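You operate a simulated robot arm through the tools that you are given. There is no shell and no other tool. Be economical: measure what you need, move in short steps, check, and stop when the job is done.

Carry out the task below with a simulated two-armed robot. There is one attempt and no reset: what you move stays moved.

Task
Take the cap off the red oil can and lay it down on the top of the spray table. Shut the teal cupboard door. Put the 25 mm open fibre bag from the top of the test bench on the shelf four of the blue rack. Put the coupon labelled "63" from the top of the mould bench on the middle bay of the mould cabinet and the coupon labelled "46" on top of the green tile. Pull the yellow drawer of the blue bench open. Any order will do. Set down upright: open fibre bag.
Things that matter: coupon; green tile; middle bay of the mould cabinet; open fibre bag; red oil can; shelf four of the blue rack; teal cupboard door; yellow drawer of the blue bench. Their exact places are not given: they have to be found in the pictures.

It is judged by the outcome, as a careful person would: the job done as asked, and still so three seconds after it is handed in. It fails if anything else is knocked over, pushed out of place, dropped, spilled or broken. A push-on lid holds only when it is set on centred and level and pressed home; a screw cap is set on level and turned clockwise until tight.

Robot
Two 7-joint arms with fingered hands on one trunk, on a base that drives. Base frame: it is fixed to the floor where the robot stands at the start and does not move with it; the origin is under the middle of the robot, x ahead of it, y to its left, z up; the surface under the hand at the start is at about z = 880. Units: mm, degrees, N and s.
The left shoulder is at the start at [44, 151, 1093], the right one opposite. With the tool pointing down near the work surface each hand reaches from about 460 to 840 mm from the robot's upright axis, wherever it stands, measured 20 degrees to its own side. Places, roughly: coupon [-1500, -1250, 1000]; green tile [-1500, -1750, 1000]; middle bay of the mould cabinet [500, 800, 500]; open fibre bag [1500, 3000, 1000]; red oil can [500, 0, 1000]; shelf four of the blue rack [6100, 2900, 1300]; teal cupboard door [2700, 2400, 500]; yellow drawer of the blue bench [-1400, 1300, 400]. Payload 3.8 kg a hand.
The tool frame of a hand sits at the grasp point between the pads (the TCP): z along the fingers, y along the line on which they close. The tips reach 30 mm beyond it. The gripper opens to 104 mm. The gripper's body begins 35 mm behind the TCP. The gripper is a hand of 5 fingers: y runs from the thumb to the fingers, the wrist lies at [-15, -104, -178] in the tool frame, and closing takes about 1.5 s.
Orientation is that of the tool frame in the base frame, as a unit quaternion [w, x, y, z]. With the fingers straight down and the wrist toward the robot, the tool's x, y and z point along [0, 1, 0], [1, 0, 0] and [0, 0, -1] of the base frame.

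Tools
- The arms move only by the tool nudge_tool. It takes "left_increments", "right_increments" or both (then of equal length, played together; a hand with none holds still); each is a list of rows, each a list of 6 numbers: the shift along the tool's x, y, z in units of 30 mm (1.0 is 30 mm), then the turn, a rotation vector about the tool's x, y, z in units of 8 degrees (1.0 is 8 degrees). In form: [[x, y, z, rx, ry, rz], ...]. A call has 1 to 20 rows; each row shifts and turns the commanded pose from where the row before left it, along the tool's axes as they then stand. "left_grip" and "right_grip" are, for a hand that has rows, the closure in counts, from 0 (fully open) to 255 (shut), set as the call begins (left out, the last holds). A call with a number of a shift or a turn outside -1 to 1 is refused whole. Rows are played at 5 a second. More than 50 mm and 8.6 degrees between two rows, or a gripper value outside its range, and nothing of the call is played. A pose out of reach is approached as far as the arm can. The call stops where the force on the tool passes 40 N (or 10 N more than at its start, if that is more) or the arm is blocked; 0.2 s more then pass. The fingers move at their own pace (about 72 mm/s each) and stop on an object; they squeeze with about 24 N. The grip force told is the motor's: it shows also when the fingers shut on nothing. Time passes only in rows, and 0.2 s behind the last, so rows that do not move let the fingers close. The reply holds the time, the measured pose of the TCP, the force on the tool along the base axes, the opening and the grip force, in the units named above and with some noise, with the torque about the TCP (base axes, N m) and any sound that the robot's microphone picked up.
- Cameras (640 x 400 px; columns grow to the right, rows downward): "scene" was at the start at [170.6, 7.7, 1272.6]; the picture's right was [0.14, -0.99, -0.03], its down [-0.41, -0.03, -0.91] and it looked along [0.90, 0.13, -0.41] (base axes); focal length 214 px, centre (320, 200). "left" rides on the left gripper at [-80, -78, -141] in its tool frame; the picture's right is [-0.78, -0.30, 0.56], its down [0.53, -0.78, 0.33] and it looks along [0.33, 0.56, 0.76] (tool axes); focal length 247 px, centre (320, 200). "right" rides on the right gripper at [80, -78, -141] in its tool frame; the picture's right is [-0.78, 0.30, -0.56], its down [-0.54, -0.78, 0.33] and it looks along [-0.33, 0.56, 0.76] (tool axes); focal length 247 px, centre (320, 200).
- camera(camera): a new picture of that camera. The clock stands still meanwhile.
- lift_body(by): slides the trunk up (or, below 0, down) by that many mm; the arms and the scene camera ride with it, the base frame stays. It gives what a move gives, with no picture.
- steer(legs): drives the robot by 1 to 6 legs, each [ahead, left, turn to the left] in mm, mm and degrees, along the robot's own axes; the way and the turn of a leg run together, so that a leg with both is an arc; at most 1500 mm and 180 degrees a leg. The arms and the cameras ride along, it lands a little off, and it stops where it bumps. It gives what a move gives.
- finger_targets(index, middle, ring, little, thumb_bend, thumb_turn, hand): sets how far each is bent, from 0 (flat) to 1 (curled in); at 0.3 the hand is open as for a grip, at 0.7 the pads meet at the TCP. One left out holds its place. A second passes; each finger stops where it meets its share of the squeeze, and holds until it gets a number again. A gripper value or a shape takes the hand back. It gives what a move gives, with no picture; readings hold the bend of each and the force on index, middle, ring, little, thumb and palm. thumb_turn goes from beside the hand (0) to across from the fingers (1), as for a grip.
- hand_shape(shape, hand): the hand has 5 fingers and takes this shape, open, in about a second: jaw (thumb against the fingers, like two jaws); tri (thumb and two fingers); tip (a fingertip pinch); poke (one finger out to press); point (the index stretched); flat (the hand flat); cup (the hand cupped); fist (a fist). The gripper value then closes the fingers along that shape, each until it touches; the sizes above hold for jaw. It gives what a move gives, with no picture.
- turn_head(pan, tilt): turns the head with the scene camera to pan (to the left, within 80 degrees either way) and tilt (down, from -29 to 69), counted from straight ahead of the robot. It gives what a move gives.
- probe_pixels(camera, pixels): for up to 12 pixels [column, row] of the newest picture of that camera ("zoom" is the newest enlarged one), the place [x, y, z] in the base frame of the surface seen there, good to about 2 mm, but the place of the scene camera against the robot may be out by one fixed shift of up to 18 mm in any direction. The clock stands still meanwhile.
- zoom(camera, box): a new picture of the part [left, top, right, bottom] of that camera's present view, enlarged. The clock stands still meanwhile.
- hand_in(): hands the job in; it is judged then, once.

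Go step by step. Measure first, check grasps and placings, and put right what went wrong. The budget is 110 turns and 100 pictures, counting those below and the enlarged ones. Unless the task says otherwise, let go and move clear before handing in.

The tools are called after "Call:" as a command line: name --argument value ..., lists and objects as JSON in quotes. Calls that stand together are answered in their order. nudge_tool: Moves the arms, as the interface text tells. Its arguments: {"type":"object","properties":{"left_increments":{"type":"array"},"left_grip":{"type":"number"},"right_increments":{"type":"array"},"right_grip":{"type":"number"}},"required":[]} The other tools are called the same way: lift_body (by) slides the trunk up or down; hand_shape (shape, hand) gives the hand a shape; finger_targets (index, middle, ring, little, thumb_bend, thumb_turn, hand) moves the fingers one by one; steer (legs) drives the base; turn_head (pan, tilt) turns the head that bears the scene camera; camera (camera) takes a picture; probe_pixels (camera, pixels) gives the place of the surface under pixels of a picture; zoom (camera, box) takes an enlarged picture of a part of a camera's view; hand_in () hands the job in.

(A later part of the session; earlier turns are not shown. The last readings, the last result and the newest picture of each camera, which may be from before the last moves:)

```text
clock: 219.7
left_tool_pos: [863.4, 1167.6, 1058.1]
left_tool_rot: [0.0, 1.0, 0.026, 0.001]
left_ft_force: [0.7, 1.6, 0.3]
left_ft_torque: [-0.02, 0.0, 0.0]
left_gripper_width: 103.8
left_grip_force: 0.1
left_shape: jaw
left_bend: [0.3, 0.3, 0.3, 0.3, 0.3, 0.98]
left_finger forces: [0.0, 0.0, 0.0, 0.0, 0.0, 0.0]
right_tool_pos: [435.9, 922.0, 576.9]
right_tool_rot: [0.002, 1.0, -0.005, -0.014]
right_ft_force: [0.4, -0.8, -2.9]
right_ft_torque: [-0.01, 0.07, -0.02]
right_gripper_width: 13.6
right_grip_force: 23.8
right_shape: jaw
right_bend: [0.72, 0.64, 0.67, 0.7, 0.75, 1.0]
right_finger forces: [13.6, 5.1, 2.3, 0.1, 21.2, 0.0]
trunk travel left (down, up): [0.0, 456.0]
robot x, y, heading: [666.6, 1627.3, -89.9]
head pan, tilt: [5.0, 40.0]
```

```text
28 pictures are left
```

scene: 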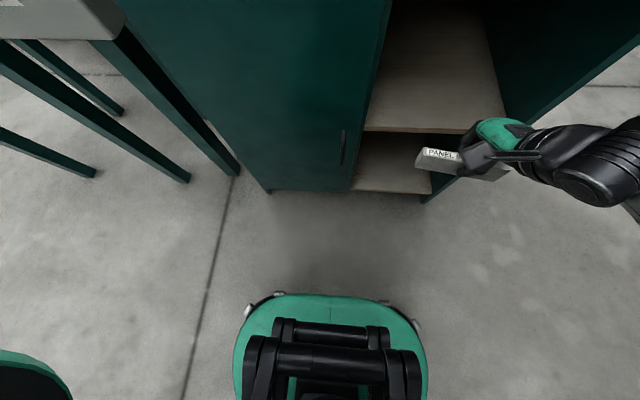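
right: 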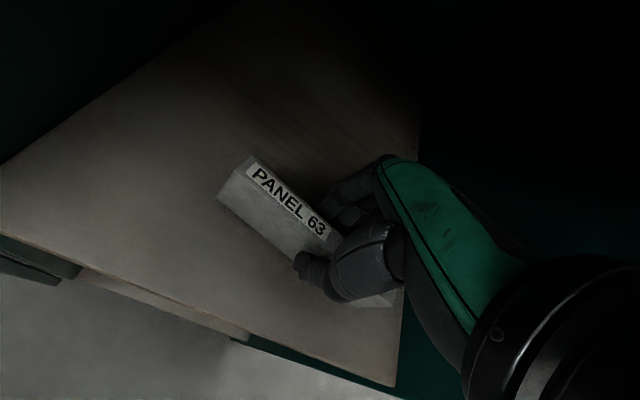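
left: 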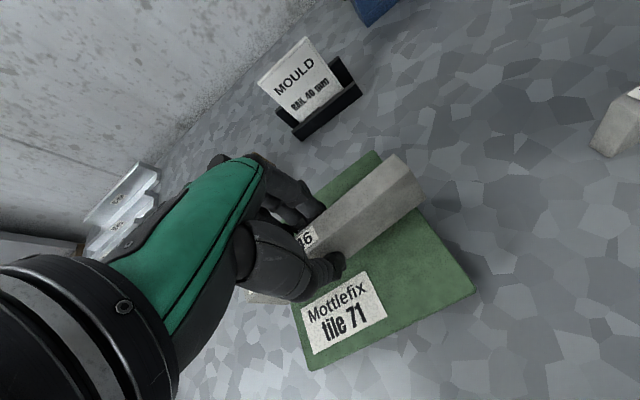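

Inside the bay. Lowering in small steps until contact.

Call:
nudge_tool --right_increments '[[0, 0, 0.25, 0, 0, 0], [0, 0, 0, 0, 0, 0]]'

Call:
nudge_tool --right_increments '[[0, 0, 0.1, 0, 0, 0], [0, 0, 0, 0, 0, 0]]'

Call:
nudge_tool --right_increments '[[0, 0, 0.1, 0, 0, 0], [0, 0, 0, 0, 0, 0]]'

```text
clock: 220.3
left_tool_pos: [864.0, 1168.2, 1056.8]
left_tool_rot: [-0.002, 1.0, 0.026, 0.0]
left_ft_force: [-0.1, 0.5, 0.3]
left_ft_torque: [0.05, 0.02, 0.0]
left_gripper_width: 103.5
left_grip_force: 0.1
left_shape: jaw
left_bend: [0.3, 0.3, 0.3, 0.3, 0.3, 0.98]
left_finger forces: [0.1, 0.0, 0.1, 0.0, 0.0, 0.0]
right_tool_pos: [434.9, 923.9, 566.9]
right_tool_rot: [0.0, 1.0, -0.006, -0.014]
right_ft_force: [0.0, -0.3, -3.5]
right_ft_torque: [-0.01, 0.01, -0.02]
right_gripper_width: 13.7
right_grip_force: 24.0
right_shape: jaw
right_bend: [0.72, 0.64, 0.67, 0.7, 0.75, 1.0]
right_finger forces: [13.6, 5.2, 2.2, 0.1, 21.2, 0.0]
trunk travel left (down, up): [0.0, 456.0]
robot x, y, heading: [665.9, 1627.1, -89.8]
head pan, tilt: [5.0, 40.0]
```

```text
clock: 220.9
left_tool_pos: [864.0, 1168.4, 1056.6]
left_tool_rot: [-0.001, 1.0, 0.027, 0.0]
left_ft_force: [0.4, 0.4, -0.6]
left_ft_torque: [-0.02, -0.03, 0.0]
left_gripper_width: 103.6
left_grip_force: 0.0
left_shape: jaw
left_bend: [0.3, 0.3, 0.3, 0.3, 0.3, 0.98]
left_finger forces: [0.1, 0.0, 0.1, 0.0, 0.0, 0.1]
right_tool_pos: [433.8, 922.8, 564.8]
right_tool_rot: [0.002, 1.0, -0.005, -0.013]
right_ft_force: [-0.3, 0.9, -2.6]
right_ft_torque: [-0.02, -0.01, 0.0]
right_gripper_width: 13.6
right_grip_force: 23.7
right_shape: jaw
right_bend: [0.72, 0.64, 0.68, 0.7, 0.75, 1.0]
right_finger forces: [13.7, 5.0, 2.3, 0.1, 21.3, 0.1]
trunk travel left (down, up): [0.0, 456.0]
robot x, y, heading: [663.0, 1624.0, -89.6]
head pan, tilt: [5.0, 40.0]
```

```text
clock: 221.5
left_tool_pos: [864.4, 1169.1, 1058.1]
left_tool_rot: [0.0, 1.0, 0.026, 0.0]
left_ft_force: [-0.1, -0.6, 0.4]
left_ft_torque: [0.03, 0.03, 0.01]
left_gripper_width: 103.7
left_grip_force: 0.1
left_shape: jaw
left_bend: [0.3, 0.3, 0.3, 0.3, 0.3, 0.98]
left_finger forces: [0.0, 0.0, 0.0, 0.0, 0.0, 0.0]
right_tool_pos: [435.0, 922.7, 564.3]
right_tool_rot: [0.003, 1.0, -0.005, -0.014]
right_ft_force: [-0.5, 0.5, 5.6]
right_ft_torque: [-0.01, -0.03, 0.04]
right_gripper_width: 14.0
right_grip_force: 24.1
right_shape: jaw
right_bend: [0.72, 0.64, 0.68, 0.7, 0.75, 1.0]
right_finger forces: [13.9, 5.5, 2.6, 0.1, 22.5, 0.1]
trunk travel left (down, up): [0.0, 456.0]
robot x, y, heading: [665.2, 1626.6, -89.6]
head pan, tilt: [5.0, 40.0]
```

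Contact. I press slightly, release, lift just enough for the thumb to clear the coupon, and back out.

Call:
nudge_tool --right_increments '[[0, 0, 0.04, 0, 0, 0], [0, 0, 0, 0, 0, 0]]'

Call:
nudge_tool --right_increments '[[0, 0, 0, 0, 0, 0], [0, 0, 0, 0, 0, 0], [0, 0, 0, 0, 0, 0], [0, 0, 0, 0, 0, 0], [0, 0, 0, 0, 0, 0], [0, 0, -0.5, 0, 0, 0], [0, 0, -0.6, 0, 0, 0], [0, 0, -0.5, 0, 0, 0], [0, 0, 0, 0, 0, 0]]' --right_grip 0

Call:
camera --camera "right"

```text
clock: 222.1
left_tool_pos: [864.4, 1170.9, 1058.2]
left_tool_rot: [0.0, 1.0, 0.027, 0.0]
left_ft_force: [-0.4, -0.5, 0.2]
left_ft_torque: [0.0, 0.03, -0.01]
left_gripper_width: 103.8
left_grip_force: 0.0
left_shape: jaw
left_bend: [0.3, 0.3, 0.3, 0.3, 0.3, 0.98]
left_finger forces: [0.0, 0.0, 0.0, 0.0, 0.1, 0.0]
right_tool_pos: [434.0, 922.9, 561.9]
right_tool_rot: [0.005, 1.0, -0.006, -0.013]
right_ft_force: [-0.9, -0.8, 11.3]
right_ft_torque: [-0.03, -0.01, 0.0]
right_gripper_width: 14.2
right_grip_force: 23.8
right_shape: jaw
right_bend: [0.72, 0.64, 0.68, 0.7, 0.75, 1.0]
right_finger forces: [14.7, 6.2, 2.7, 0.1, 23.6, 0.0]
trunk travel left (down, up): [0.0, 456.0]
robot x, y, heading: [665.8, 1626.0, -89.6]
head pan, tilt: [5.0, 40.0]
```

```text
clock: 224.1
left_tool_pos: [863.6, 1168.9, 1057.7]
left_tool_rot: [-0.001, 1.0, 0.026, -0.001]
left_ft_force: [-0.1, 0.9, -0.8]
left_ft_torque: [0.01, 0.02, 0.01]
left_gripper_width: 103.7
left_grip_force: 0.1
left_shape: jaw
left_bend: [0.3, 0.3, 0.3, 0.3, 0.3, 0.98]
left_finger forces: [0.0, 0.1, 0.1, 0.0, 0.1, 0.0]
right_tool_pos: [435.9, 922.7, 608.7]
right_tool_rot: [0.002, 1.0, -0.006, -0.014]
right_ft_force: [0.4, 0.2, 0.6]
right_ft_torque: [-0.02, 0.01, -0.02]
right_gripper_width: 103.4
right_grip_force: 0.0
right_shape: jaw
right_bend: [0.3, 0.3, 0.3, 0.3, 0.3, 0.98]
right_finger forces: [0.0, 0.0, 0.0, 0.0, 0.0, 0.1]
trunk travel left (down, up): [0.0, 456.0]
robot x, y, heading: [666.8, 1625.7, -89.7]
head pan, tilt: [5.0, 40.0]
```

```text
27 pictures are left
```

right: 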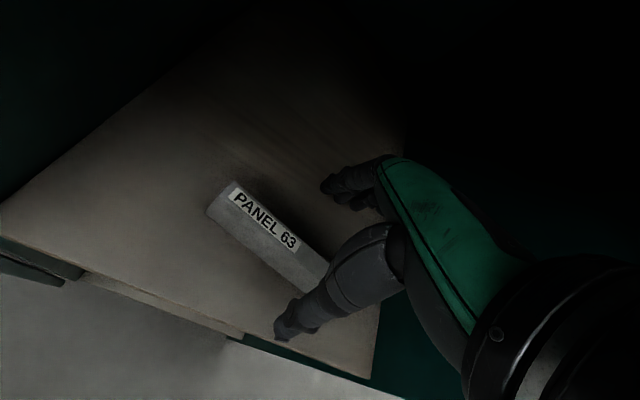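

Coupon 63 stands on the shelf. I rise another 7 mm, then back straight out with the base.

Call:
nudge_tool --right_increments '[[0, 0, -0.25, 0, 0, 0], [0, -0.5, 0, 0, 0, 0], [0, -0.9, 0, 0, 0, 0], [0, -0.9, 0, 0, 0, 0], [0, -0.9, 0, 0, 0, 0], [0, -0.9, 0, 0, 0, 0]]'

Call:
steer --legs '[[-250, 0, 0]]'

Call:
lift_body --by 200

Call:
turn_head --pan -10 --tilt 40

Call:
camera --camera "scene"

```text
clock: 225.5
left_tool_pos: [863.8, 1168.1, 1057.3]
left_tool_rot: [0.0, 1.0, 0.026, 0.001]
left_ft_force: [-0.2, 0.4, -0.4]
left_ft_torque: [-0.05, 0.02, -0.02]
left_gripper_width: 103.7
left_grip_force: 0.1
left_shape: jaw
left_bend: [0.3, 0.3, 0.3, 0.3, 0.3, 0.98]
left_finger forces: [0.0, 0.0, 0.0, 0.1, 0.1, 0.0]
right_tool_pos: [436.4, 1045.2, 615.7]
right_tool_rot: [0.002, 1.0, -0.005, -0.012]
right_ft_force: [0.0, -0.6, -0.5]
right_ft_torque: [0.0, -0.02, 0.0]
right_gripper_width: 103.6
right_grip_force: 0.2
right_shape: jaw
right_bend: [0.3, 0.3, 0.3, 0.3, 0.3, 0.98]
right_finger forces: [0.0, 0.0, 0.0, 0.0, 0.1, 0.0]
trunk travel left (down, up): [0.0, 456.0]
robot x, y, heading: [665.4, 1627.0, -89.9]
head pan, tilt: [5.0, 40.0]
```

```text
clock: 227.3
left_tool_pos: [862.3, 1419.3, 1059.1]
left_tool_rot: [0.0, 1.0, 0.027, 0.0]
left_ft_force: [0.5, 0.1, -0.7]
left_ft_torque: [-0.03, -0.02, 0.02]
left_gripper_width: 103.6
left_grip_force: 0.1
left_shape: jaw
left_bend: [0.3, 0.3, 0.3, 0.3, 0.3, 0.98]
left_finger forces: [0.1, 0.0, 0.0, 0.1, 0.1, 0.0]
right_tool_pos: [435.8, 1294.8, 615.8]
right_tool_rot: [0.002, 1.0, -0.005, -0.012]
right_ft_force: [0.1, -0.2, 0.0]
right_ft_torque: [0.03, 0.01, -0.02]
right_gripper_width: 103.7
right_grip_force: 0.1
right_shape: jaw
right_bend: [0.3, 0.3, 0.3, 0.3, 0.3, 0.98]
right_finger forces: [0.1, 0.0, 0.0, 0.1, 0.1, 0.0]
trunk travel left (down, up): [0.0, 456.0]
robot x, y, heading: [667.6, 1878.3, -89.8]
head pan, tilt: [5.0, 40.0]
```

```text
clock: 229.5
left_tool_pos: [863.8, 1418.2, 1256.9]
left_tool_rot: [-0.001, 1.0, 0.026, 0.0]
left_ft_force: [0.8, -0.4, -0.4]
left_ft_torque: [0.02, 0.02, -0.03]
left_gripper_width: 103.6
left_grip_force: 0.1
left_shape: jaw
left_bend: [0.3, 0.3, 0.3, 0.3, 0.3, 0.98]
left_finger forces: [0.0, 0.0, 0.0, 0.0, 0.0, 0.1]
right_tool_pos: [436.6, 1294.4, 814.6]
right_tool_rot: [0.001, 1.0, -0.005, -0.014]
right_ft_force: [1.3, 0.1, 1.1]
right_ft_torque: [-0.07, 0.02, -0.04]
right_gripper_width: 103.7
right_grip_force: 0.1
right_shape: jaw
right_bend: [0.3, 0.3, 0.3, 0.3, 0.3, 0.98]
right_finger forces: [0.1, 0.0, 0.1, 0.0, 0.0, 0.0]
trunk travel left (down, up): [-200.0, 256.0]
robot x, y, heading: [664.2, 1873.3, -89.7]
head pan, tilt: [5.0, 40.0]
```

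```text
clock: 230.3
left_tool_pos: [862.7, 1419.4, 1257.2]
left_tool_rot: [0.0, 1.0, 0.027, 0.0]
left_ft_force: [-0.1, -0.1, 0.6]
left_ft_torque: [-0.01, -0.02, 0.01]
left_gripper_width: 103.9
left_grip_force: 0.0
left_shape: jaw
left_bend: [0.3, 0.3, 0.3, 0.3, 0.3, 0.98]
left_finger forces: [0.0, 0.0, 0.0, 0.1, 0.0, 0.0]
right_tool_pos: [435.9, 1294.2, 814.9]
right_tool_rot: [0.002, 1.0, -0.005, -0.014]
right_ft_force: [-0.3, -0.2, -0.3]
right_ft_torque: [-0.02, -0.01, -0.01]
right_gripper_width: 103.7
right_grip_force: 0.2
right_shape: jaw
right_bend: [0.3, 0.3, 0.3, 0.3, 0.3, 0.98]
right_finger forces: [0.0, 0.0, 0.0, 0.1, 0.1, 0.0]
trunk travel left (down, up): [-200.0, 256.0]
robot x, y, heading: [667.7, 1874.1, -89.9]
head pan, tilt: [-10.0, 40.0]
```

```text
26 pictures are left
```

scene: 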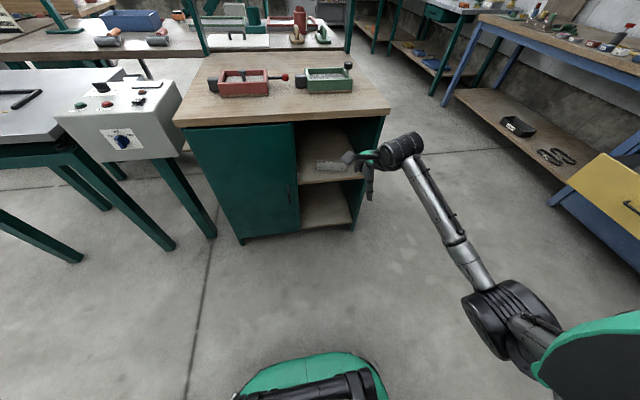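

Coupon 63 is in the bay (330,166). Next: raise the right hand, turn to face the test bench (+y) and look around for the fibre bag and the teal cupboard.

Call:
nudge_tool --right_increments '[[0, 0, -1, 0, 0, 0], [0, 0, -1, 0, 0, 0], [0, 0, -1, 0, 0, 0], [0, 0, -1, 0, 0, 0], [0, 0, -1, 0, 0, 0], [0, 0, -1, 0, 0, 0], [0, 0, -1, 0, 0, 0], [0, -1, -1, 0, 0, 0], [0, -1, -1, 0, 0, 0], [0, -0.5, -1, 0, 0, 0]]'

Call:
steer --legs '[[0, 0, 90], [0, 0, 90]]'

Call:
turn_head --pan -35 --tilt 22

Call:
camera --camera "scene"

```text
clock: 232.5
left_tool_pos: [863.7, 1418.9, 1258.1]
left_tool_rot: [0.0, 1.0, 0.027, 0.0]
left_ft_force: [-0.2, -0.1, -0.4]
left_ft_torque: [0.02, 0.01, 0.01]
left_gripper_width: 103.7
left_grip_force: 0.0
left_shape: jaw
left_bend: [0.3, 0.3, 0.3, 0.3, 0.3, 0.98]
left_finger forces: [0.0, 0.0, 0.1, 0.0, 0.1, 0.0]
right_tool_pos: [446.3, 1372.1, 1116.7]
right_tool_rot: [0.001, 1.0, -0.005, -0.014]
right_ft_force: [-0.5, -0.2, -0.1]
right_ft_torque: [-0.01, 0.02, -0.01]
right_gripper_width: 103.4
right_grip_force: 0.2
right_shape: jaw
right_bend: [0.3, 0.3, 0.3, 0.3, 0.3, 0.98]
right_finger forces: [0.0, 0.0, 0.0, 0.0, 0.1, 0.1]
trunk travel left (down, up): [-200.0, 256.0]
robot x, y, heading: [666.2, 1876.4, -89.5]
head pan, tilt: [-10.0, 40.0]
```

```text
clock: 240.5
left_tool_pos: [469.0, 2334.0, 1255.9]
left_tool_rot: [0.0, -0.026, 1.0, 0.0]
left_ft_force: [-0.5, 0.4, 0.3]
left_ft_torque: [0.02, 0.03, 0.01]
left_gripper_width: 103.8
left_grip_force: 0.1
left_shape: jaw
left_bend: [0.3, 0.3, 0.3, 0.3, 0.3, 0.98]
left_finger forces: [0.0, 0.1, 0.0, 0.1, 0.0, 0.1]
right_tool_pos: [886.9, 2379.7, 1116.2]
right_tool_rot: [0.013, 0.007, 1.0, 0.001]
right_ft_force: [-0.4, 0.0, -0.3]
right_ft_torque: [0.0, -0.01, 0.01]
right_gripper_width: 103.6
right_grip_force: 0.0
right_shape: jaw
right_bend: [0.3, 0.3, 0.3, 0.3, 0.3, 0.98]
right_finger forces: [0.0, 0.0, 0.1, 0.0, 0.0, 0.0]
trunk travel left (down, up): [-200.0, 256.0]
robot x, y, heading: [660.9, 1871.8, 89.9]
head pan, tilt: [-10.0, 40.0]
```

```text
clock: 241.4
left_tool_pos: [469.7, 2334.0, 1256.5]
left_tool_rot: [0.0, -0.025, 1.0, -0.001]
left_ft_force: [-0.2, 0.5, -0.7]
left_ft_torque: [0.01, -0.01, 0.0]
left_gripper_width: 104.0
left_grip_force: 0.2
left_shape: jaw
left_bend: [0.3, 0.3, 0.3, 0.3, 0.3, 0.98]
left_finger forces: [0.0, 0.0, 0.1, 0.0, 0.1, 0.1]
right_tool_pos: [886.8, 2380.6, 1116.2]
right_tool_rot: [0.014, 0.006, 1.0, 0.001]
right_ft_force: [-0.1, 1.1, -0.2]
right_ft_torque: [-0.01, 0.01, -0.04]
right_gripper_width: 103.9
right_grip_force: 0.1
right_shape: jaw
right_bend: [0.3, 0.3, 0.3, 0.3, 0.3, 0.98]
right_finger forces: [0.0, 0.0, 0.0, 0.0, 0.1, 0.0]
trunk travel left (down, up): [-200.0, 256.0]
robot x, y, heading: [665.2, 1875.6, 90.2]
head pan, tilt: [-35.0, 22.0]
```

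```text
25 pictures are left
```

scene: 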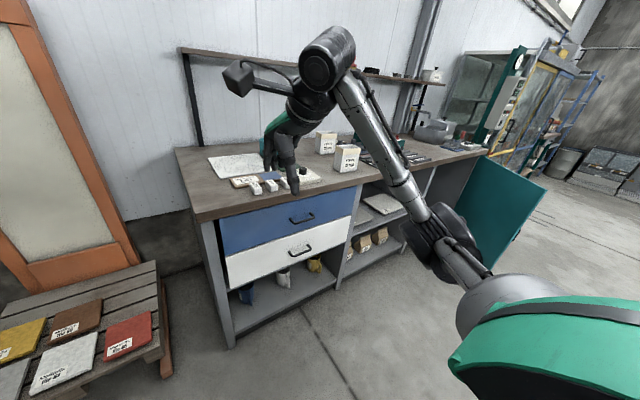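

Two bags stand on the test bench (347,157),(327,140), and the teal door stands open at (510,215). I strafe right to x≈1500 and look again.

Call:
steer --legs '[[100, -780, 0]]'

Call:
turn_head --pan -8 --tilt 30

Call:
camera --camera "scene"

Call:
zoom --camera "scene" --box '[230, 100, 410, 210]'

Call:
turn_head --pan -55 --tilt 35

Call:
camera --camera "scene"

```text
clock: 245.6
left_tool_pos: [1248.6, 2433.8, 1256.8]
left_tool_rot: [0.0, -0.023, 1.0, 0.0]
left_ft_force: [0.2, 1.1, -0.6]
left_ft_torque: [0.04, 0.04, 0.0]
left_gripper_width: 103.7
left_grip_force: 0.0
left_shape: jaw
left_bend: [0.3, 0.3, 0.3, 0.3, 0.3, 0.98]
left_finger forces: [0.1, 0.1, 0.1, 0.0, 0.0, 0.1]
right_tool_pos: [1666.8, 2479.2, 1116.9]
right_tool_rot: [0.014, 0.009, 1.0, 0.001]
right_ft_force: [0.2, -0.3, 0.0]
right_ft_torque: [0.01, 0.03, -0.01]
right_gripper_width: 103.8
right_grip_force: 0.1
right_shape: jaw
right_bend: [0.3, 0.3, 0.3, 0.3, 0.3, 0.98]
right_finger forces: [0.1, 0.0, 0.0, 0.0, 0.0, 0.0]
trunk travel left (down, up): [-200.0, 256.0]
robot x, y, heading: [1441.5, 1977.4, 89.8]
head pan, tilt: [-35.0, 22.0]
```

```text
clock: 246.5
left_tool_pos: [1249.2, 2433.1, 1257.4]
left_tool_rot: [0.001, -0.023, 1.0, 0.0]
left_ft_force: [0.4, 0.3, -0.3]
left_ft_torque: [0.01, 0.0, 0.0]
left_gripper_width: 103.9
left_grip_force: 0.0
left_shape: jaw
left_bend: [0.3, 0.3, 0.3, 0.3, 0.3, 0.98]
left_finger forces: [0.0, 0.0, 0.0, 0.0, 0.0, 0.0]
right_tool_pos: [1665.7, 2478.6, 1116.1]
right_tool_rot: [0.013, 0.009, 1.0, 0.002]
right_ft_force: [0.5, 0.4, -1.2]
right_ft_torque: [0.02, 0.02, -0.02]
right_gripper_width: 103.6
right_grip_force: 0.0
right_shape: jaw
right_bend: [0.3, 0.3, 0.3, 0.3, 0.3, 0.98]
right_finger forces: [0.0, 0.1, 0.0, 0.0, 0.0, 0.0]
trunk travel left (down, up): [-200.0, 256.0]
robot x, y, heading: [1445.8, 1974.9, 90.0]
head pan, tilt: [-8.0, 30.0]
```

```text
24 pictures are left
```

scene: 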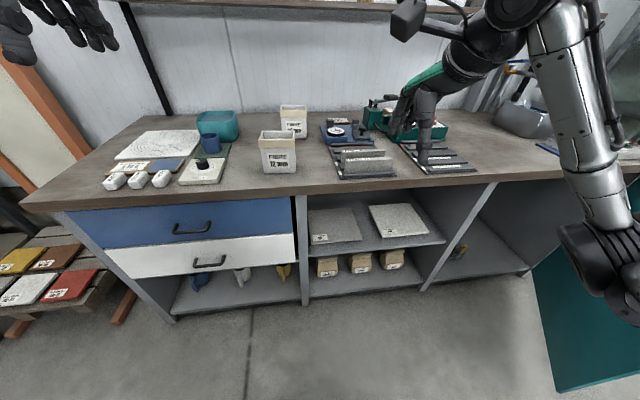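

```text
3.56 times, centred on (320, 155) of scene
```

zoom: 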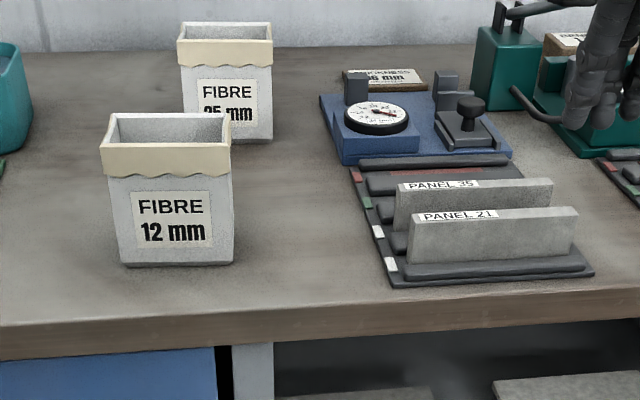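

```text
clock: 247.7
left_tool_pos: [1249.2, 2433.9, 1257.6]
left_tool_rot: [0.0, -0.023, 1.0, -0.001]
left_ft_force: [0.1, -0.7, 0.8]
left_ft_torque: [-0.02, -0.03, -0.02]
left_gripper_width: 103.7
left_grip_force: 0.1
left_shape: jaw
left_bend: [0.3, 0.3, 0.3, 0.3, 0.3, 0.98]
left_finger forces: [0.0, 0.0, 0.1, 0.0, 0.0, 0.0]
right_tool_pos: [1667.3, 2478.6, 1116.6]
right_tool_rot: [0.013, 0.008, 1.0, 0.002]
right_ft_force: [-0.4, -0.1, -0.7]
right_ft_torque: [0.04, 0.02, 0.02]
right_gripper_width: 103.7
right_grip_force: 0.1
right_shape: jaw
right_bend: [0.3, 0.3, 0.3, 0.3, 0.3, 0.98]
right_finger forces: [0.0, 0.1, 0.0, 0.0, 0.0, 0.0]
trunk travel left (down, up): [-200.0, 256.0]
robot x, y, heading: [1444.8, 1979.8, 90.1]
head pan, tilt: [-55.0, 35.0]
```

```text
22 pictures are left
```

scene: 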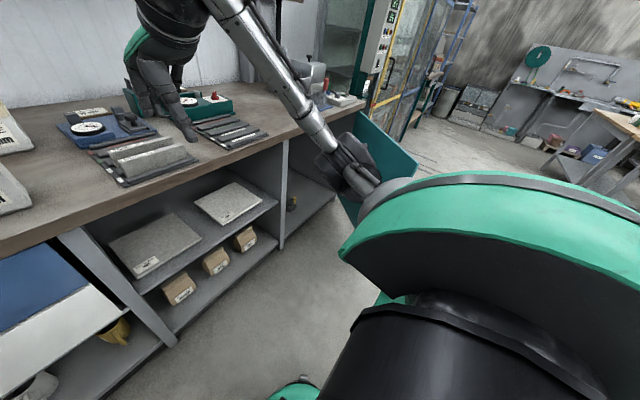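

The 25 mm bag is the rear one. First the door: I move to about (2250,1750) and look at it.

Call:
steer --legs '[[-230, -300, 0], [0, -500, 0]]'

Call:
turn_head --pan -25 --tilt 40

Call:
camera --camera "scene"

```text
clock: 252.6
left_tool_pos: [2045.6, 2202.8, 1258.3]
left_tool_rot: [0.0, -0.025, 1.0, -0.001]
left_ft_force: [0.3, 0.5, 0.0]
left_ft_torque: [0.0, 0.01, 0.01]
left_gripper_width: 103.7
left_grip_force: 0.1
left_shape: jaw
left_bend: [0.3, 0.3, 0.3, 0.3, 0.3, 0.98]
left_finger forces: [0.1, 0.1, 0.1, 0.0, 0.2, 0.0]
right_tool_pos: [2463.1, 2250.4, 1115.7]
right_tool_rot: [0.013, 0.006, 1.0, 0.001]
right_ft_force: [0.5, -0.6, -0.4]
right_ft_torque: [-0.03, -0.02, -0.01]
right_gripper_width: 103.7
right_grip_force: 0.0
right_shape: jaw
right_bend: [0.3, 0.3, 0.3, 0.3, 0.3, 0.98]
right_finger forces: [0.0, 0.0, 0.0, 0.1, 0.0, 0.1]
trunk travel left (down, up): [-200.0, 256.0]
robot x, y, heading: [2241.4, 1748.8, 90.0]
head pan, tilt: [-55.0, 35.0]
```

```text
clock: 253.6
left_tool_pos: [2045.5, 2203.7, 1258.2]
left_tool_rot: [0.0, -0.027, 1.0, -0.001]
left_ft_force: [-0.1, 0.4, -0.5]
left_ft_torque: [-0.03, -0.02, 0.02]
left_gripper_width: 103.6
left_grip_force: 0.0
left_shape: jaw
left_bend: [0.3, 0.3, 0.3, 0.3, 0.3, 0.98]
left_finger forces: [0.0, 0.0, 0.0, 0.1, 0.0, 0.0]
right_tool_pos: [2463.3, 2250.1, 1116.0]
right_tool_rot: [0.013, 0.007, 1.0, 0.001]
right_ft_force: [0.2, -0.7, -0.4]
right_ft_torque: [-0.01, -0.02, -0.01]
right_gripper_width: 103.8
right_grip_force: 0.1
right_shape: jaw
right_bend: [0.3, 0.3, 0.3, 0.3, 0.3, 0.98]
right_finger forces: [0.0, 0.0, 0.0, 0.0, 0.1, 0.0]
trunk travel left (down, up): [-200.0, 256.0]
robot x, y, heading: [2239.4, 1747.1, 90.4]
head pan, tilt: [-25.0, 40.0]
```

```text
21 pictures are left
```

scene: 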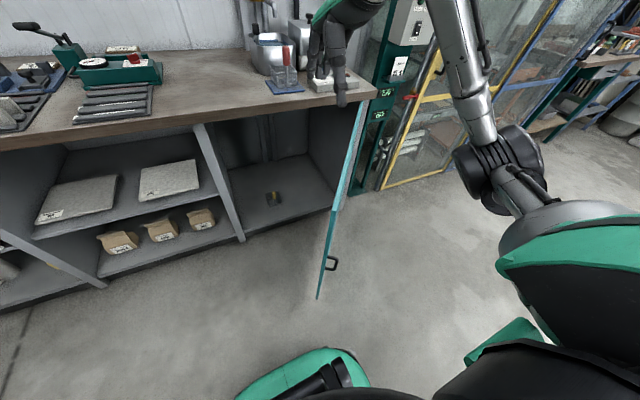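

The door is nearly edge-on: free edge around (322,285), hinge near (362,110), handle (331,263) on its outer (+x) side. Probing it.

Call:
probe_pixels --camera "scene" --pixels '[[364, 105], [340, 200], [330, 250], [322, 275], [319, 296], [331, 263], [335, 268], [349, 140], [205, 135], [240, 225], [370, 93], [345, 185]]'

Call:
zoom --camera "scene" --box '[280, 80, 420, 310]'

```text
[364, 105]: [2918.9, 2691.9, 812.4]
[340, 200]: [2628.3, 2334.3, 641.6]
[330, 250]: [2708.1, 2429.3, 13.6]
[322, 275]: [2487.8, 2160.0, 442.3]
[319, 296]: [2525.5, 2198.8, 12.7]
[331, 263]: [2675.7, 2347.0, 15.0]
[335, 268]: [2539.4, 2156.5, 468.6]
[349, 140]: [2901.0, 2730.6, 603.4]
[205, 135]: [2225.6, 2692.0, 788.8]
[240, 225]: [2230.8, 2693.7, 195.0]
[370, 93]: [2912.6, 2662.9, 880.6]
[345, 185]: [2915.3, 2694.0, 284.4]
```

```text
1.74 times, centred on (350, 195) of scene
```

zoom: 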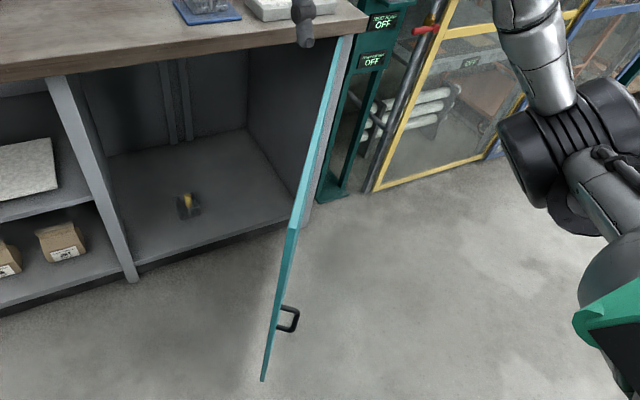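

Hinge at (2915,2692), free edge (2488,2160): the door is open ~51°. I go right 236 mm, lower the right hand (closed) to z≈640 on the outer side of the door, and check.

Call:
steer --legs '[[0, -240, 0]]'

Call:
lift_body --by -200

Call:
nudge_tool --right_increments '[[0, 0, 0, 0, 0, 0], [0, 0, 1, 0, 0, 0], [0, 0, 1, 0, 0, 0], [0, 0, 1, 0, 0, 0], [0, 0, 1, 0, 0, 0], [0, 0, 1, 0, 0, 0], [0, 0, 1, 0, 0, 0], [0, 0, 1, 0, 0, 0], [0, 0, 1, 0, 0, 0], [0, 0, 1, 0, 0, 0], [0, 0, 0, 0, 0, 0]]' --right_grip 255

Call:
turn_head --pan -18 --tilt 45

Call:
camera --camera "scene"

```text
clock: 255.3
left_tool_pos: [2281.6, 2205.5, 1257.3]
left_tool_rot: [0.0, -0.027, 1.0, -0.002]
left_ft_force: [0.7, 0.2, -0.5]
left_ft_torque: [0.0, -0.06, 0.01]
left_gripper_width: 103.9
left_grip_force: 0.1
left_shape: jaw
left_bend: [0.3, 0.3, 0.3, 0.3, 0.3, 0.98]
left_finger forces: [0.1, 0.0, 0.0, 0.1, 0.0, 0.0]
right_tool_pos: [2699.6, 2251.7, 1116.9]
right_tool_rot: [0.014, 0.006, 1.0, 0.003]
right_ft_force: [0.1, 0.0, -0.5]
right_ft_torque: [0.0, 0.01, 0.01]
right_gripper_width: 103.5
right_grip_force: 0.0
right_shape: jaw
right_bend: [0.3, 0.3, 0.3, 0.3, 0.3, 0.98]
right_finger forces: [0.0, 0.1, 0.0, 0.0, 0.1, 0.0]
trunk travel left (down, up): [-200.0, 256.0]
robot x, y, heading: [2478.9, 1745.2, 90.2]
head pan, tilt: [-25.0, 40.0]
```

```text
clock: 257.5
left_tool_pos: [2281.4, 2203.6, 1057.5]
left_tool_rot: [0.0, -0.026, 1.0, 0.0]
left_ft_force: [0.5, -0.7, 0.3]
left_ft_torque: [0.0, 0.0, -0.01]
left_gripper_width: 103.5
left_grip_force: 0.0
left_shape: jaw
left_bend: [0.3, 0.3, 0.3, 0.3, 0.3, 0.98]
left_finger forces: [0.1, 0.1, 0.1, 0.0, 0.0, 0.1]
right_tool_pos: [2699.2, 2250.7, 917.3]
right_tool_rot: [0.013, 0.006, 1.0, 0.002]
right_ft_force: [0.5, -1.0, 0.4]
right_ft_torque: [-0.01, 0.02, -0.04]
right_gripper_width: 103.7
right_grip_force: 0.1
right_shape: jaw
right_bend: [0.3, 0.3, 0.3, 0.3, 0.3, 0.98]
right_finger forces: [0.0, 0.0, 0.0, 0.1, 0.1, 0.0]
trunk travel left (down, up): [0.0, 456.0]
robot x, y, heading: [2477.5, 1748.3, 90.2]
head pan, tilt: [-25.0, 40.0]
```

```text
clock: 259.9
left_tool_pos: [2281.7, 2203.1, 1057.7]
left_tool_rot: [0.0, -0.026, 1.0, -0.001]
left_ft_force: [0.0, 0.4, -0.1]
left_ft_torque: [-0.01, 0.02, -0.04]
left_gripper_width: 103.8
left_grip_force: 0.0
left_shape: jaw
left_bend: [0.3, 0.3, 0.3, 0.3, 0.3, 0.98]
left_finger forces: [0.1, 0.0, 0.1, 0.0, 0.0, 0.1]
right_tool_pos: [2706.5, 2256.4, 645.9]
right_tool_rot: [0.013, 0.006, 1.0, 0.001]
right_ft_force: [0.6, -0.7, -0.4]
right_ft_torque: [-0.01, 0.0, 0.01]
right_gripper_width: 0.1
right_grip_force: 23.3
right_shape: jaw
right_bend: [0.7, 0.7, 0.7, 0.7, 0.47, 1.0]
right_finger forces: [0.0, 0.0, 0.1, 0.1, 0.0, 0.1]
right hand out of reach, approached as far as the arm can: row 8
trunk travel left (down, up): [0.0, 456.0]
robot x, y, heading: [2479.6, 1744.3, 90.3]
head pan, tilt: [-25.0, 40.0]
```

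```text
clock: 260.6
left_tool_pos: [2281.8, 2205.3, 1057.9]
left_tool_rot: [0.001, -0.026, 1.0, -0.001]
left_ft_force: [0.4, -0.6, -0.7]
left_ft_torque: [-0.02, 0.03, 0.0]
left_gripper_width: 103.8
left_grip_force: 0.0
left_shape: jaw
left_bend: [0.3, 0.3, 0.3, 0.3, 0.3, 0.98]
left_finger forces: [0.0, 0.1, 0.0, 0.0, 0.1, 0.1]
right_tool_pos: [2706.7, 2255.2, 647.4]
right_tool_rot: [0.013, 0.006, 1.0, 0.001]
right_ft_force: [0.5, 0.5, 0.2]
right_ft_torque: [0.0, 0.02, 0.0]
right_gripper_width: 0.0
right_grip_force: 24.4
right_shape: jaw
right_bend: [0.7, 0.7, 0.7, 0.7, 0.47, 1.0]
right_finger forces: [0.1, 0.0, 0.0, 0.0, 0.0, 0.0]
trunk travel left (down, up): [0.0, 456.0]
robot x, y, heading: [2480.9, 1744.6, 90.3]
head pan, tilt: [-18.0, 45.0]
```

```text
19 pictures are left
```

scene: 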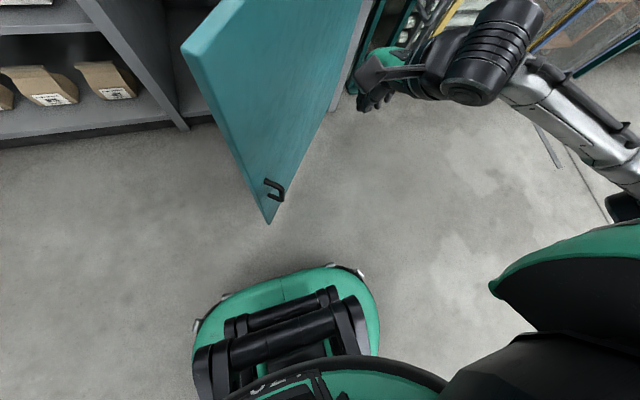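

The hand is on the outer side. I sweep the door shut with base motion following the door's arc.

Call:
steer --legs '[[-46, 118, 0], [108, 121, 0], [129, 82, 0], [115, 39, 0]]'

Call:
camera --camera "scene"

```text
clock: 264.7
left_tool_pos: [1921.3, 2510.5, 1058.1]
left_tool_rot: [0.001, -0.024, 1.0, -0.001]
left_ft_force: [0.8, 1.6, 0.8]
left_ft_torque: [-0.03, -0.02, -0.01]
left_gripper_width: 103.7
left_grip_force: 0.2
left_shape: jaw
left_bend: [0.3, 0.3, 0.3, 0.3, 0.3, 0.98]
left_finger forces: [0.0, 0.0, 0.1, 0.0, 0.0, 0.1]
right_tool_pos: [2347.7, 2561.7, 648.0]
right_tool_rot: [0.014, 0.007, 1.0, 0.001]
right_ft_force: [0.0, 0.2, -0.2]
right_ft_torque: [-0.02, 0.02, 0.01]
right_gripper_width: 0.1
right_grip_force: 24.1
right_shape: jaw
right_bend: [0.7, 0.7, 0.7, 0.7, 0.47, 1.0]
right_finger forces: [0.0, 0.0, 0.0, 0.0, 0.0, 0.1]
trunk travel left (down, up): [0.0, 456.0]
robot x, y, heading: [2119.5, 2049.0, 89.8]
head pan, tilt: [-18.0, 45.0]
```

```text
18 pictures are left
```

scene: 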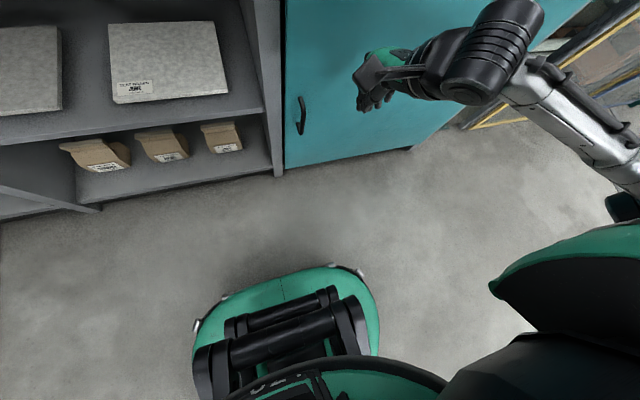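

The door looks almost closed; I press it home gently with the arm (force-limited) and probe the edge.

Call:
nudge_tool --right_increments '[[0, 0.6, 0, 0, 0, 0], [0, 0.6, 0, 0, 0, 0], [0, 0.6, 0, 0, 0, 0], [0, 0.4, 0, 0, 0, 0], [0, 0.3, 0, 0, 0, 0], [0, 0.3, 0, 0, 0, 0], [0, 0.3, 0, 0, 0, 0]]'

Call:
camera --camera "scene"

Call:
probe_pixels --camera "scene" --pixels '[[290, 150], [292, 60], [275, 150], [278, 80], [340, 140], [400, 140], [300, 20], [270, 20]]'

```text
clock: 266.2
left_tool_pos: [1922.4, 2506.3, 1057.9]
left_tool_rot: [0.0, -0.023, 1.0, 0.0]
left_ft_force: [0.2, -0.2, 0.9]
left_ft_torque: [-0.01, -0.02, 0.0]
left_gripper_width: 103.6
left_grip_force: 0.1
left_shape: jaw
left_bend: [0.3, 0.3, 0.3, 0.3, 0.3, 0.98]
left_finger forces: [0.0, 0.1, 0.0, 0.0, 0.1, 0.1]
right_tool_pos: [2349.3, 2640.8, 647.3]
right_tool_rot: [0.014, 0.005, 1.0, -0.004]
right_ft_force: [2.3, -23.7, 7.2]
right_ft_torque: [1.72, 0.03, -0.23]
right_gripper_width: 0.0
right_grip_force: 23.8
right_shape: jaw
right_bend: [0.7, 0.7, 0.7, 0.7, 0.47, 1.0]
right_finger forces: [0.0, 23.5, 0.1, 0.1, 0.0, 0.1]
trunk travel left (down, up): [0.0, 456.0]
robot x, y, heading: [2116.9, 2048.6, 89.6]
head pan, tilt: [-18.0, 45.0]
stopped in row 7 (right hand): the force on the tool passed its limit at 50 N (the readings are from after the stop); the commanded pose is now the measured one
```

```text
17 pictures are left
```

scene: 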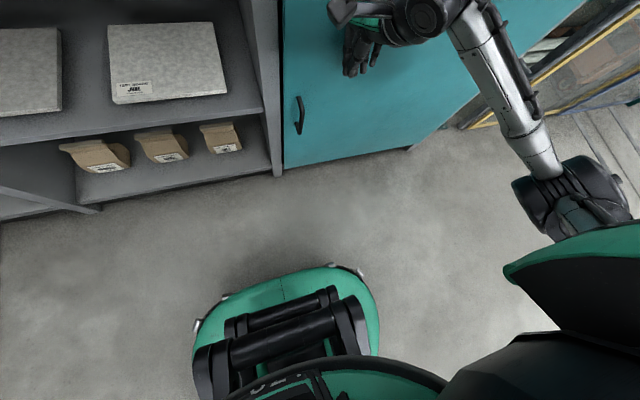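

```text
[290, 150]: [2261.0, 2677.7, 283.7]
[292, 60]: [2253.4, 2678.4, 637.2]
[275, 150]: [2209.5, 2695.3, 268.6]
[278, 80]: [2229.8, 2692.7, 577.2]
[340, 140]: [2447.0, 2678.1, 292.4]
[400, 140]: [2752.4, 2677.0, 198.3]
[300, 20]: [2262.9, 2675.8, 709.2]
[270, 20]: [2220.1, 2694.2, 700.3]
```

The door face is uniformly at y=2677 along its width: shut. I withdraw the right hand, raise up, and go to the bag.

Call:
nudge_tool --right_increments '[[0, -0.8, 0, 0, 0, 0], [0, -0.9, 0, 0, 0, 0], [0, -0.9, 0, 0, 0, 0], [0, -0.9, 0, 0, 0, 0]]'

Call:
steer --legs '[[-100, 0, 0]]'

Call:
lift_body --by 300

Call:
nudge_tool --right_increments '[[0, 0, -1, 0, 0, 0], [0, 0, -1, 0, 0, 0], [0, 0, -1, 0, 0, 0], [0, 0, -1, 0, 0, 0], [0, 0, -1, 0, 0, 0], [0, 0, -1, 0, 0, 0], [0, 0, -1, 0, 0, 0], [0, 0, -1, 0, 0, 0], [0, 0, -1, 0, 0, 0]]' --right_grip 0

Call:
steer --legs '[[180, 740, 0]]'

Call:
turn_head --pan -5 --tilt 38

Call:
camera --camera "scene"

```text
clock: 267.2
left_tool_pos: [1921.9, 2510.5, 1058.1]
left_tool_rot: [0.001, -0.024, 1.0, -0.001]
left_ft_force: [-0.5, -0.8, 1.1]
left_ft_torque: [-0.01, -0.01, 0.0]
left_gripper_width: 103.6
left_grip_force: 0.1
left_shape: jaw
left_bend: [0.3, 0.3, 0.3, 0.3, 0.3, 0.98]
left_finger forces: [0.1, 0.0, 0.0, 0.1, 0.0, 0.0]
right_tool_pos: [2347.5, 2552.6, 643.4]
right_tool_rot: [0.014, 0.006, 1.0, -0.006]
right_ft_force: [-0.2, 0.7, 0.4]
right_ft_torque: [0.03, 0.02, -0.04]
right_gripper_width: 0.1
right_grip_force: 23.7
right_shape: jaw
right_bend: [0.7, 0.7, 0.7, 0.7, 0.47, 1.0]
right_finger forces: [0.1, 0.1, 0.1, 0.0, 0.1, 0.1]
right hand out of reach, approached as far as the arm can: row 4
trunk travel left (down, up): [0.0, 456.0]
robot x, y, heading: [2120.2, 2049.1, 90.0]
head pan, tilt: [-18.0, 45.0]
```

```text
clock: 268.4
left_tool_pos: [1923.6, 2406.8, 1057.5]
left_tool_rot: [0.0, -0.023, 1.0, -0.001]
left_ft_force: [0.4, -0.4, 0.2]
left_ft_torque: [0.03, 0.05, -0.01]
left_gripper_width: 103.6
left_grip_force: 0.0
left_shape: jaw
left_bend: [0.3, 0.3, 0.3, 0.3, 0.3, 0.98]
left_finger forces: [0.0, 0.0, 0.0, 0.0, 0.0, 0.0]
right_tool_pos: [2347.4, 2449.3, 644.2]
right_tool_rot: [0.013, 0.006, 1.0, -0.005]
right_ft_force: [-0.6, 0.4, -0.6]
right_ft_torque: [0.0, 0.02, -0.01]
right_gripper_width: 0.0
right_grip_force: 24.1
right_shape: jaw
right_bend: [0.7, 0.7, 0.7, 0.7, 0.47, 1.0]
right_finger forces: [0.0, 0.0, 0.0, 0.1, 0.0, 0.0]
trunk travel left (down, up): [0.0, 456.0]
robot x, y, heading: [2118.7, 1952.3, 89.7]
head pan, tilt: [-18.0, 45.0]
```

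```text
clock: 271.4
left_tool_pos: [1923.0, 2409.0, 1357.0]
left_tool_rot: [0.001, -0.023, 1.0, -0.001]
left_ft_force: [0.9, 0.4, -0.4]
left_ft_torque: [-0.03, 0.03, -0.01]
left_gripper_width: 103.7
left_grip_force: 0.1
left_shape: jaw
left_bend: [0.3, 0.3, 0.3, 0.3, 0.3, 0.98]
left_finger forces: [0.0, 0.1, 0.0, 0.1, 0.0, 0.0]
right_tool_pos: [2349.4, 2451.7, 943.2]
right_tool_rot: [0.014, 0.006, 1.0, -0.005]
right_ft_force: [-0.8, -0.4, -1.0]
right_ft_torque: [-0.02, 0.02, 0.01]
right_gripper_width: 0.2
right_grip_force: 24.4
right_shape: jaw
right_bend: [0.7, 0.7, 0.7, 0.7, 0.47, 1.0]
right_finger forces: [0.0, 0.0, 0.0, 0.0, 0.1, 0.0]
trunk travel left (down, up): [-300.0, 156.0]
robot x, y, heading: [2119.9, 1952.1, 90.1]
head pan, tilt: [-18.0, 45.0]
```

```text
clock: 273.4
left_tool_pos: [1924.2, 2407.0, 1358.2]
left_tool_rot: [0.0, -0.023, 1.0, 0.0]
left_ft_force: [0.5, -0.4, -0.2]
left_ft_torque: [-0.02, 0.0, 0.03]
left_gripper_width: 103.8
left_grip_force: 0.1
left_shape: jaw
left_bend: [0.3, 0.3, 0.3, 0.3, 0.3, 0.98]
left_finger forces: [0.2, 0.0, 0.1, 0.1, 0.0, 0.1]
right_tool_pos: [2341.2, 2452.4, 1213.1]
right_tool_rot: [0.014, 0.006, 1.0, -0.006]
right_ft_force: [-0.3, -0.4, 0.9]
right_ft_torque: [0.01, 0.0, 0.02]
right_gripper_width: 103.8
right_grip_force: 0.0
right_shape: jaw
right_bend: [0.3, 0.3, 0.3, 0.3, 0.3, 0.98]
right_finger forces: [0.0, 0.1, 0.0, 0.0, 0.0, 0.0]
trunk travel left (down, up): [-300.0, 156.0]
robot x, y, heading: [2117.8, 1945.3, 89.8]
head pan, tilt: [-18.0, 45.0]
```

```text
clock: 277.5
left_tool_pos: [1186.9, 2589.7, 1358.0]
left_tool_rot: [-0.001, -0.022, 1.0, -0.001]
left_ft_force: [-0.1, 0.4, -0.3]
left_ft_torque: [-0.01, 0.0, -0.01]
left_gripper_width: 103.7
left_grip_force: 0.0
left_shape: jaw
left_bend: [0.3, 0.3, 0.3, 0.3, 0.3, 0.98]
left_finger forces: [0.0, 0.1, 0.0, 0.0, 0.1, 0.0]
right_tool_pos: [1603.7, 2636.0, 1213.2]
right_tool_rot: [0.014, 0.006, 1.0, -0.006]
right_ft_force: [-0.1, 0.2, -0.6]
right_ft_torque: [0.0, 0.02, 0.04]
right_gripper_width: 103.8
right_grip_force: 0.1
right_shape: jaw
right_bend: [0.3, 0.3, 0.3, 0.3, 0.3, 0.98]
right_finger forces: [0.0, 0.0, 0.0, 0.0, 0.1, 0.0]
trunk travel left (down, up): [-300.0, 156.0]
robot x, y, heading: [1380.2, 2131.9, 90.0]
head pan, tilt: [-18.0, 45.0]
```

```text
clock: 278.2
left_tool_pos: [1186.5, 2591.0, 1357.3]
left_tool_rot: [0.0, -0.023, 1.0, -0.001]
left_ft_force: [0.2, 0.1, -0.1]
left_ft_torque: [0.0, 0.01, 0.0]
left_gripper_width: 103.7
left_grip_force: 0.1
left_shape: jaw
left_bend: [0.3, 0.3, 0.3, 0.3, 0.3, 0.98]
left_finger forces: [0.1, 0.1, 0.0, 0.0, 0.0, 0.1]
right_tool_pos: [1602.5, 2638.6, 1212.6]
right_tool_rot: [0.014, 0.006, 1.0, -0.005]
right_ft_force: [0.8, -0.8, -0.9]
right_ft_torque: [-0.04, 0.02, -0.01]
right_gripper_width: 103.8
right_grip_force: 0.0
right_shape: jaw
right_bend: [0.3, 0.3, 0.3, 0.3, 0.3, 0.98]
right_finger forces: [0.1, 0.0, 0.0, 0.0, 0.1, 0.0]
trunk travel left (down, up): [-300.0, 156.0]
robot x, y, heading: [1380.0, 2129.0, 89.8]
head pan, tilt: [-5.0, 38.0]
```

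```text
16 pictures are left
```

scene: 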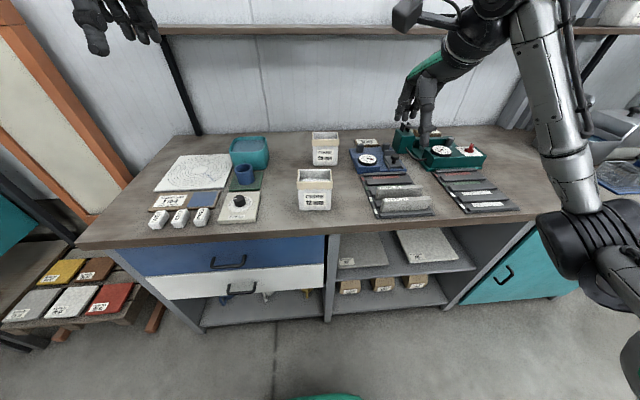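

Rear bag (25 mm) is at (325,148), front bag (12 mm) at (315,188). Probing both.

Call:
probe_pixels --camera "scene" --pixels '[[313, 138], [338, 138], [313, 133], [338, 133], [325, 134], [315, 164], [337, 163], [325, 155], [299, 174], [332, 174], [315, 172], [325, 100]]'

Call:
zoom --camera "scene" --box '[280, 115, 360, 215]'

```text
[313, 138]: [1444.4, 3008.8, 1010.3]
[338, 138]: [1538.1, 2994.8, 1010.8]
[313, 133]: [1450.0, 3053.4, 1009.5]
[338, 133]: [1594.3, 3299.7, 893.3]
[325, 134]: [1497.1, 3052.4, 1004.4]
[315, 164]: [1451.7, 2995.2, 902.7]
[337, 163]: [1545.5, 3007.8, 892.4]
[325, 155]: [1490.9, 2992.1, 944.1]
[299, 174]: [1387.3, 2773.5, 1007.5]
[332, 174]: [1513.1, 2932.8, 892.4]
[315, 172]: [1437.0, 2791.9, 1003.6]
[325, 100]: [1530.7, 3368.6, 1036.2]
```

```text
4.00 times, centred on (320, 165) of scene
```

zoom: 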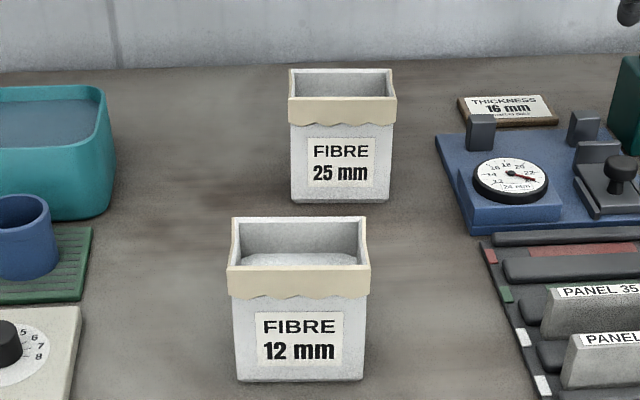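

Bag 25: x≈1443–1540, y≈2995–3055, top ≈998. I position the right hand in front and above it and measure with its own camera.

Call:
steer --legs '[[195, 112, 0]]'

Call:
nudge_tool --right_increments '[[0, 0.9, 0, 0, 0, 0], [0, 0.9, 0, 0, 0, 0], [0, 0.9, 0, 0, 0, 0], [0, 0.9, 0, 0, 0, 0], [0, 0, 0, 0, 0, 0]]'

Call:
camera --camera "right"

```text
clock: 280.0
left_tool_pos: [1076.7, 2786.2, 1357.2]
left_tool_rot: [0.0, -0.022, 1.0, 0.0]
left_ft_force: [0.4, -0.1, 0.2]
left_ft_torque: [0.0, -0.02, 0.01]
left_gripper_width: 103.6
left_grip_force: 0.1
left_shape: jaw
left_bend: [0.3, 0.3, 0.3, 0.3, 0.3, 0.98]
left_finger forces: [0.0, 0.0, 0.0, 0.1, 0.0, 0.0]
right_tool_pos: [1492.4, 2831.6, 1215.5]
right_tool_rot: [0.015, 0.007, 1.0, -0.004]
right_ft_force: [-0.9, -0.2, 0.1]
right_ft_torque: [0.02, -0.02, 0.0]
right_gripper_width: 103.5
right_grip_force: 0.1
right_shape: jaw
right_bend: [0.3, 0.3, 0.3, 0.3, 0.3, 0.98]
right_finger forces: [0.0, 0.0, 0.0, 0.0, 0.0, 0.0]
trunk travel left (down, up): [-300.0, 156.0]
robot x, y, heading: [1265.5, 2327.4, 89.9]
head pan, tilt: [-5.0, 38.0]
```

```text
clock: 281.2
left_tool_pos: [1075.5, 2786.7, 1358.0]
left_tool_rot: [0.0, -0.022, 1.0, 0.001]
left_ft_force: [-0.2, -0.4, 0.0]
left_ft_torque: [0.02, 0.01, 0.01]
left_gripper_width: 103.6
left_grip_force: 0.1
left_shape: jaw
left_bend: [0.3, 0.3, 0.3, 0.3, 0.3, 0.98]
left_finger forces: [0.1, 0.0, 0.0, 0.0, 0.1, 0.1]
right_tool_pos: [1494.6, 2939.4, 1211.7]
right_tool_rot: [0.014, 0.006, 1.0, -0.005]
right_ft_force: [0.3, 0.4, -0.6]
right_ft_torque: [0.02, 0.0, 0.04]
right_gripper_width: 103.6
right_grip_force: 0.1
right_shape: jaw
right_bend: [0.3, 0.3, 0.3, 0.3, 0.3, 0.98]
right_finger forces: [0.0, 0.1, 0.1, 0.0, 0.1, 0.0]
trunk travel left (down, up): [-300.0, 156.0]
robot x, y, heading: [1270.8, 2326.0, 89.6]
head pan, tilt: [-5.0, 38.0]
```

```text
14 pictures are left
```

right: 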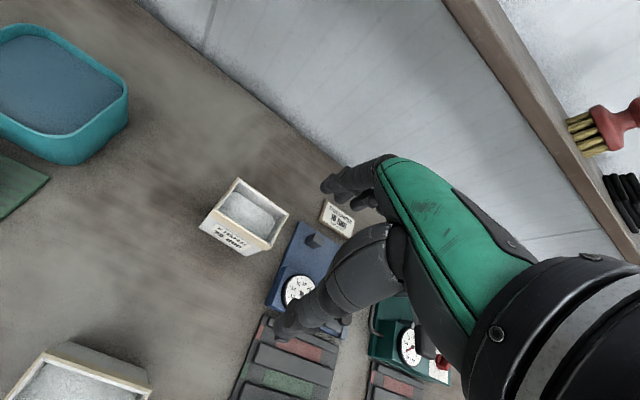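

The rim of the 25 mm bag is at (212–288, 180–248). Probing its corners.

Call:
probe_pixels --camera "right" --pixels '[[238, 181], [286, 211], [269, 246], [214, 212], [242, 230], [264, 196], [250, 210], [236, 245], [340, 218], [312, 240], [560, 90], [310, 140]]'

Call:
zoom --camera "right" --box '[190, 165, 310, 265]'

```text
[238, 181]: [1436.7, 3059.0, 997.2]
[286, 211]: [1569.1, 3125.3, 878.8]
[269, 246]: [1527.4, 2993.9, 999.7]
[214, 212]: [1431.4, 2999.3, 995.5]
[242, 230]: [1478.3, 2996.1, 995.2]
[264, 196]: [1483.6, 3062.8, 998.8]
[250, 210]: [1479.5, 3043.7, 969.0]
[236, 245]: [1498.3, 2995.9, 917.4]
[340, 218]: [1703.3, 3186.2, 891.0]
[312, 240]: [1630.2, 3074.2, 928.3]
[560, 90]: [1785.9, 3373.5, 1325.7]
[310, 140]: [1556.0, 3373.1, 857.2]
```

```text
4.00 times, centred on (250, 215) of right
```

zoom: 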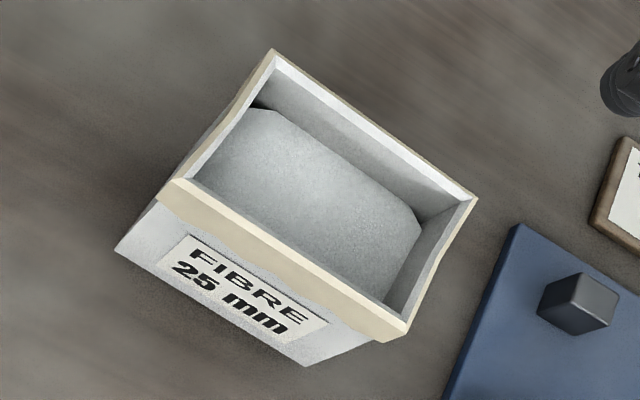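

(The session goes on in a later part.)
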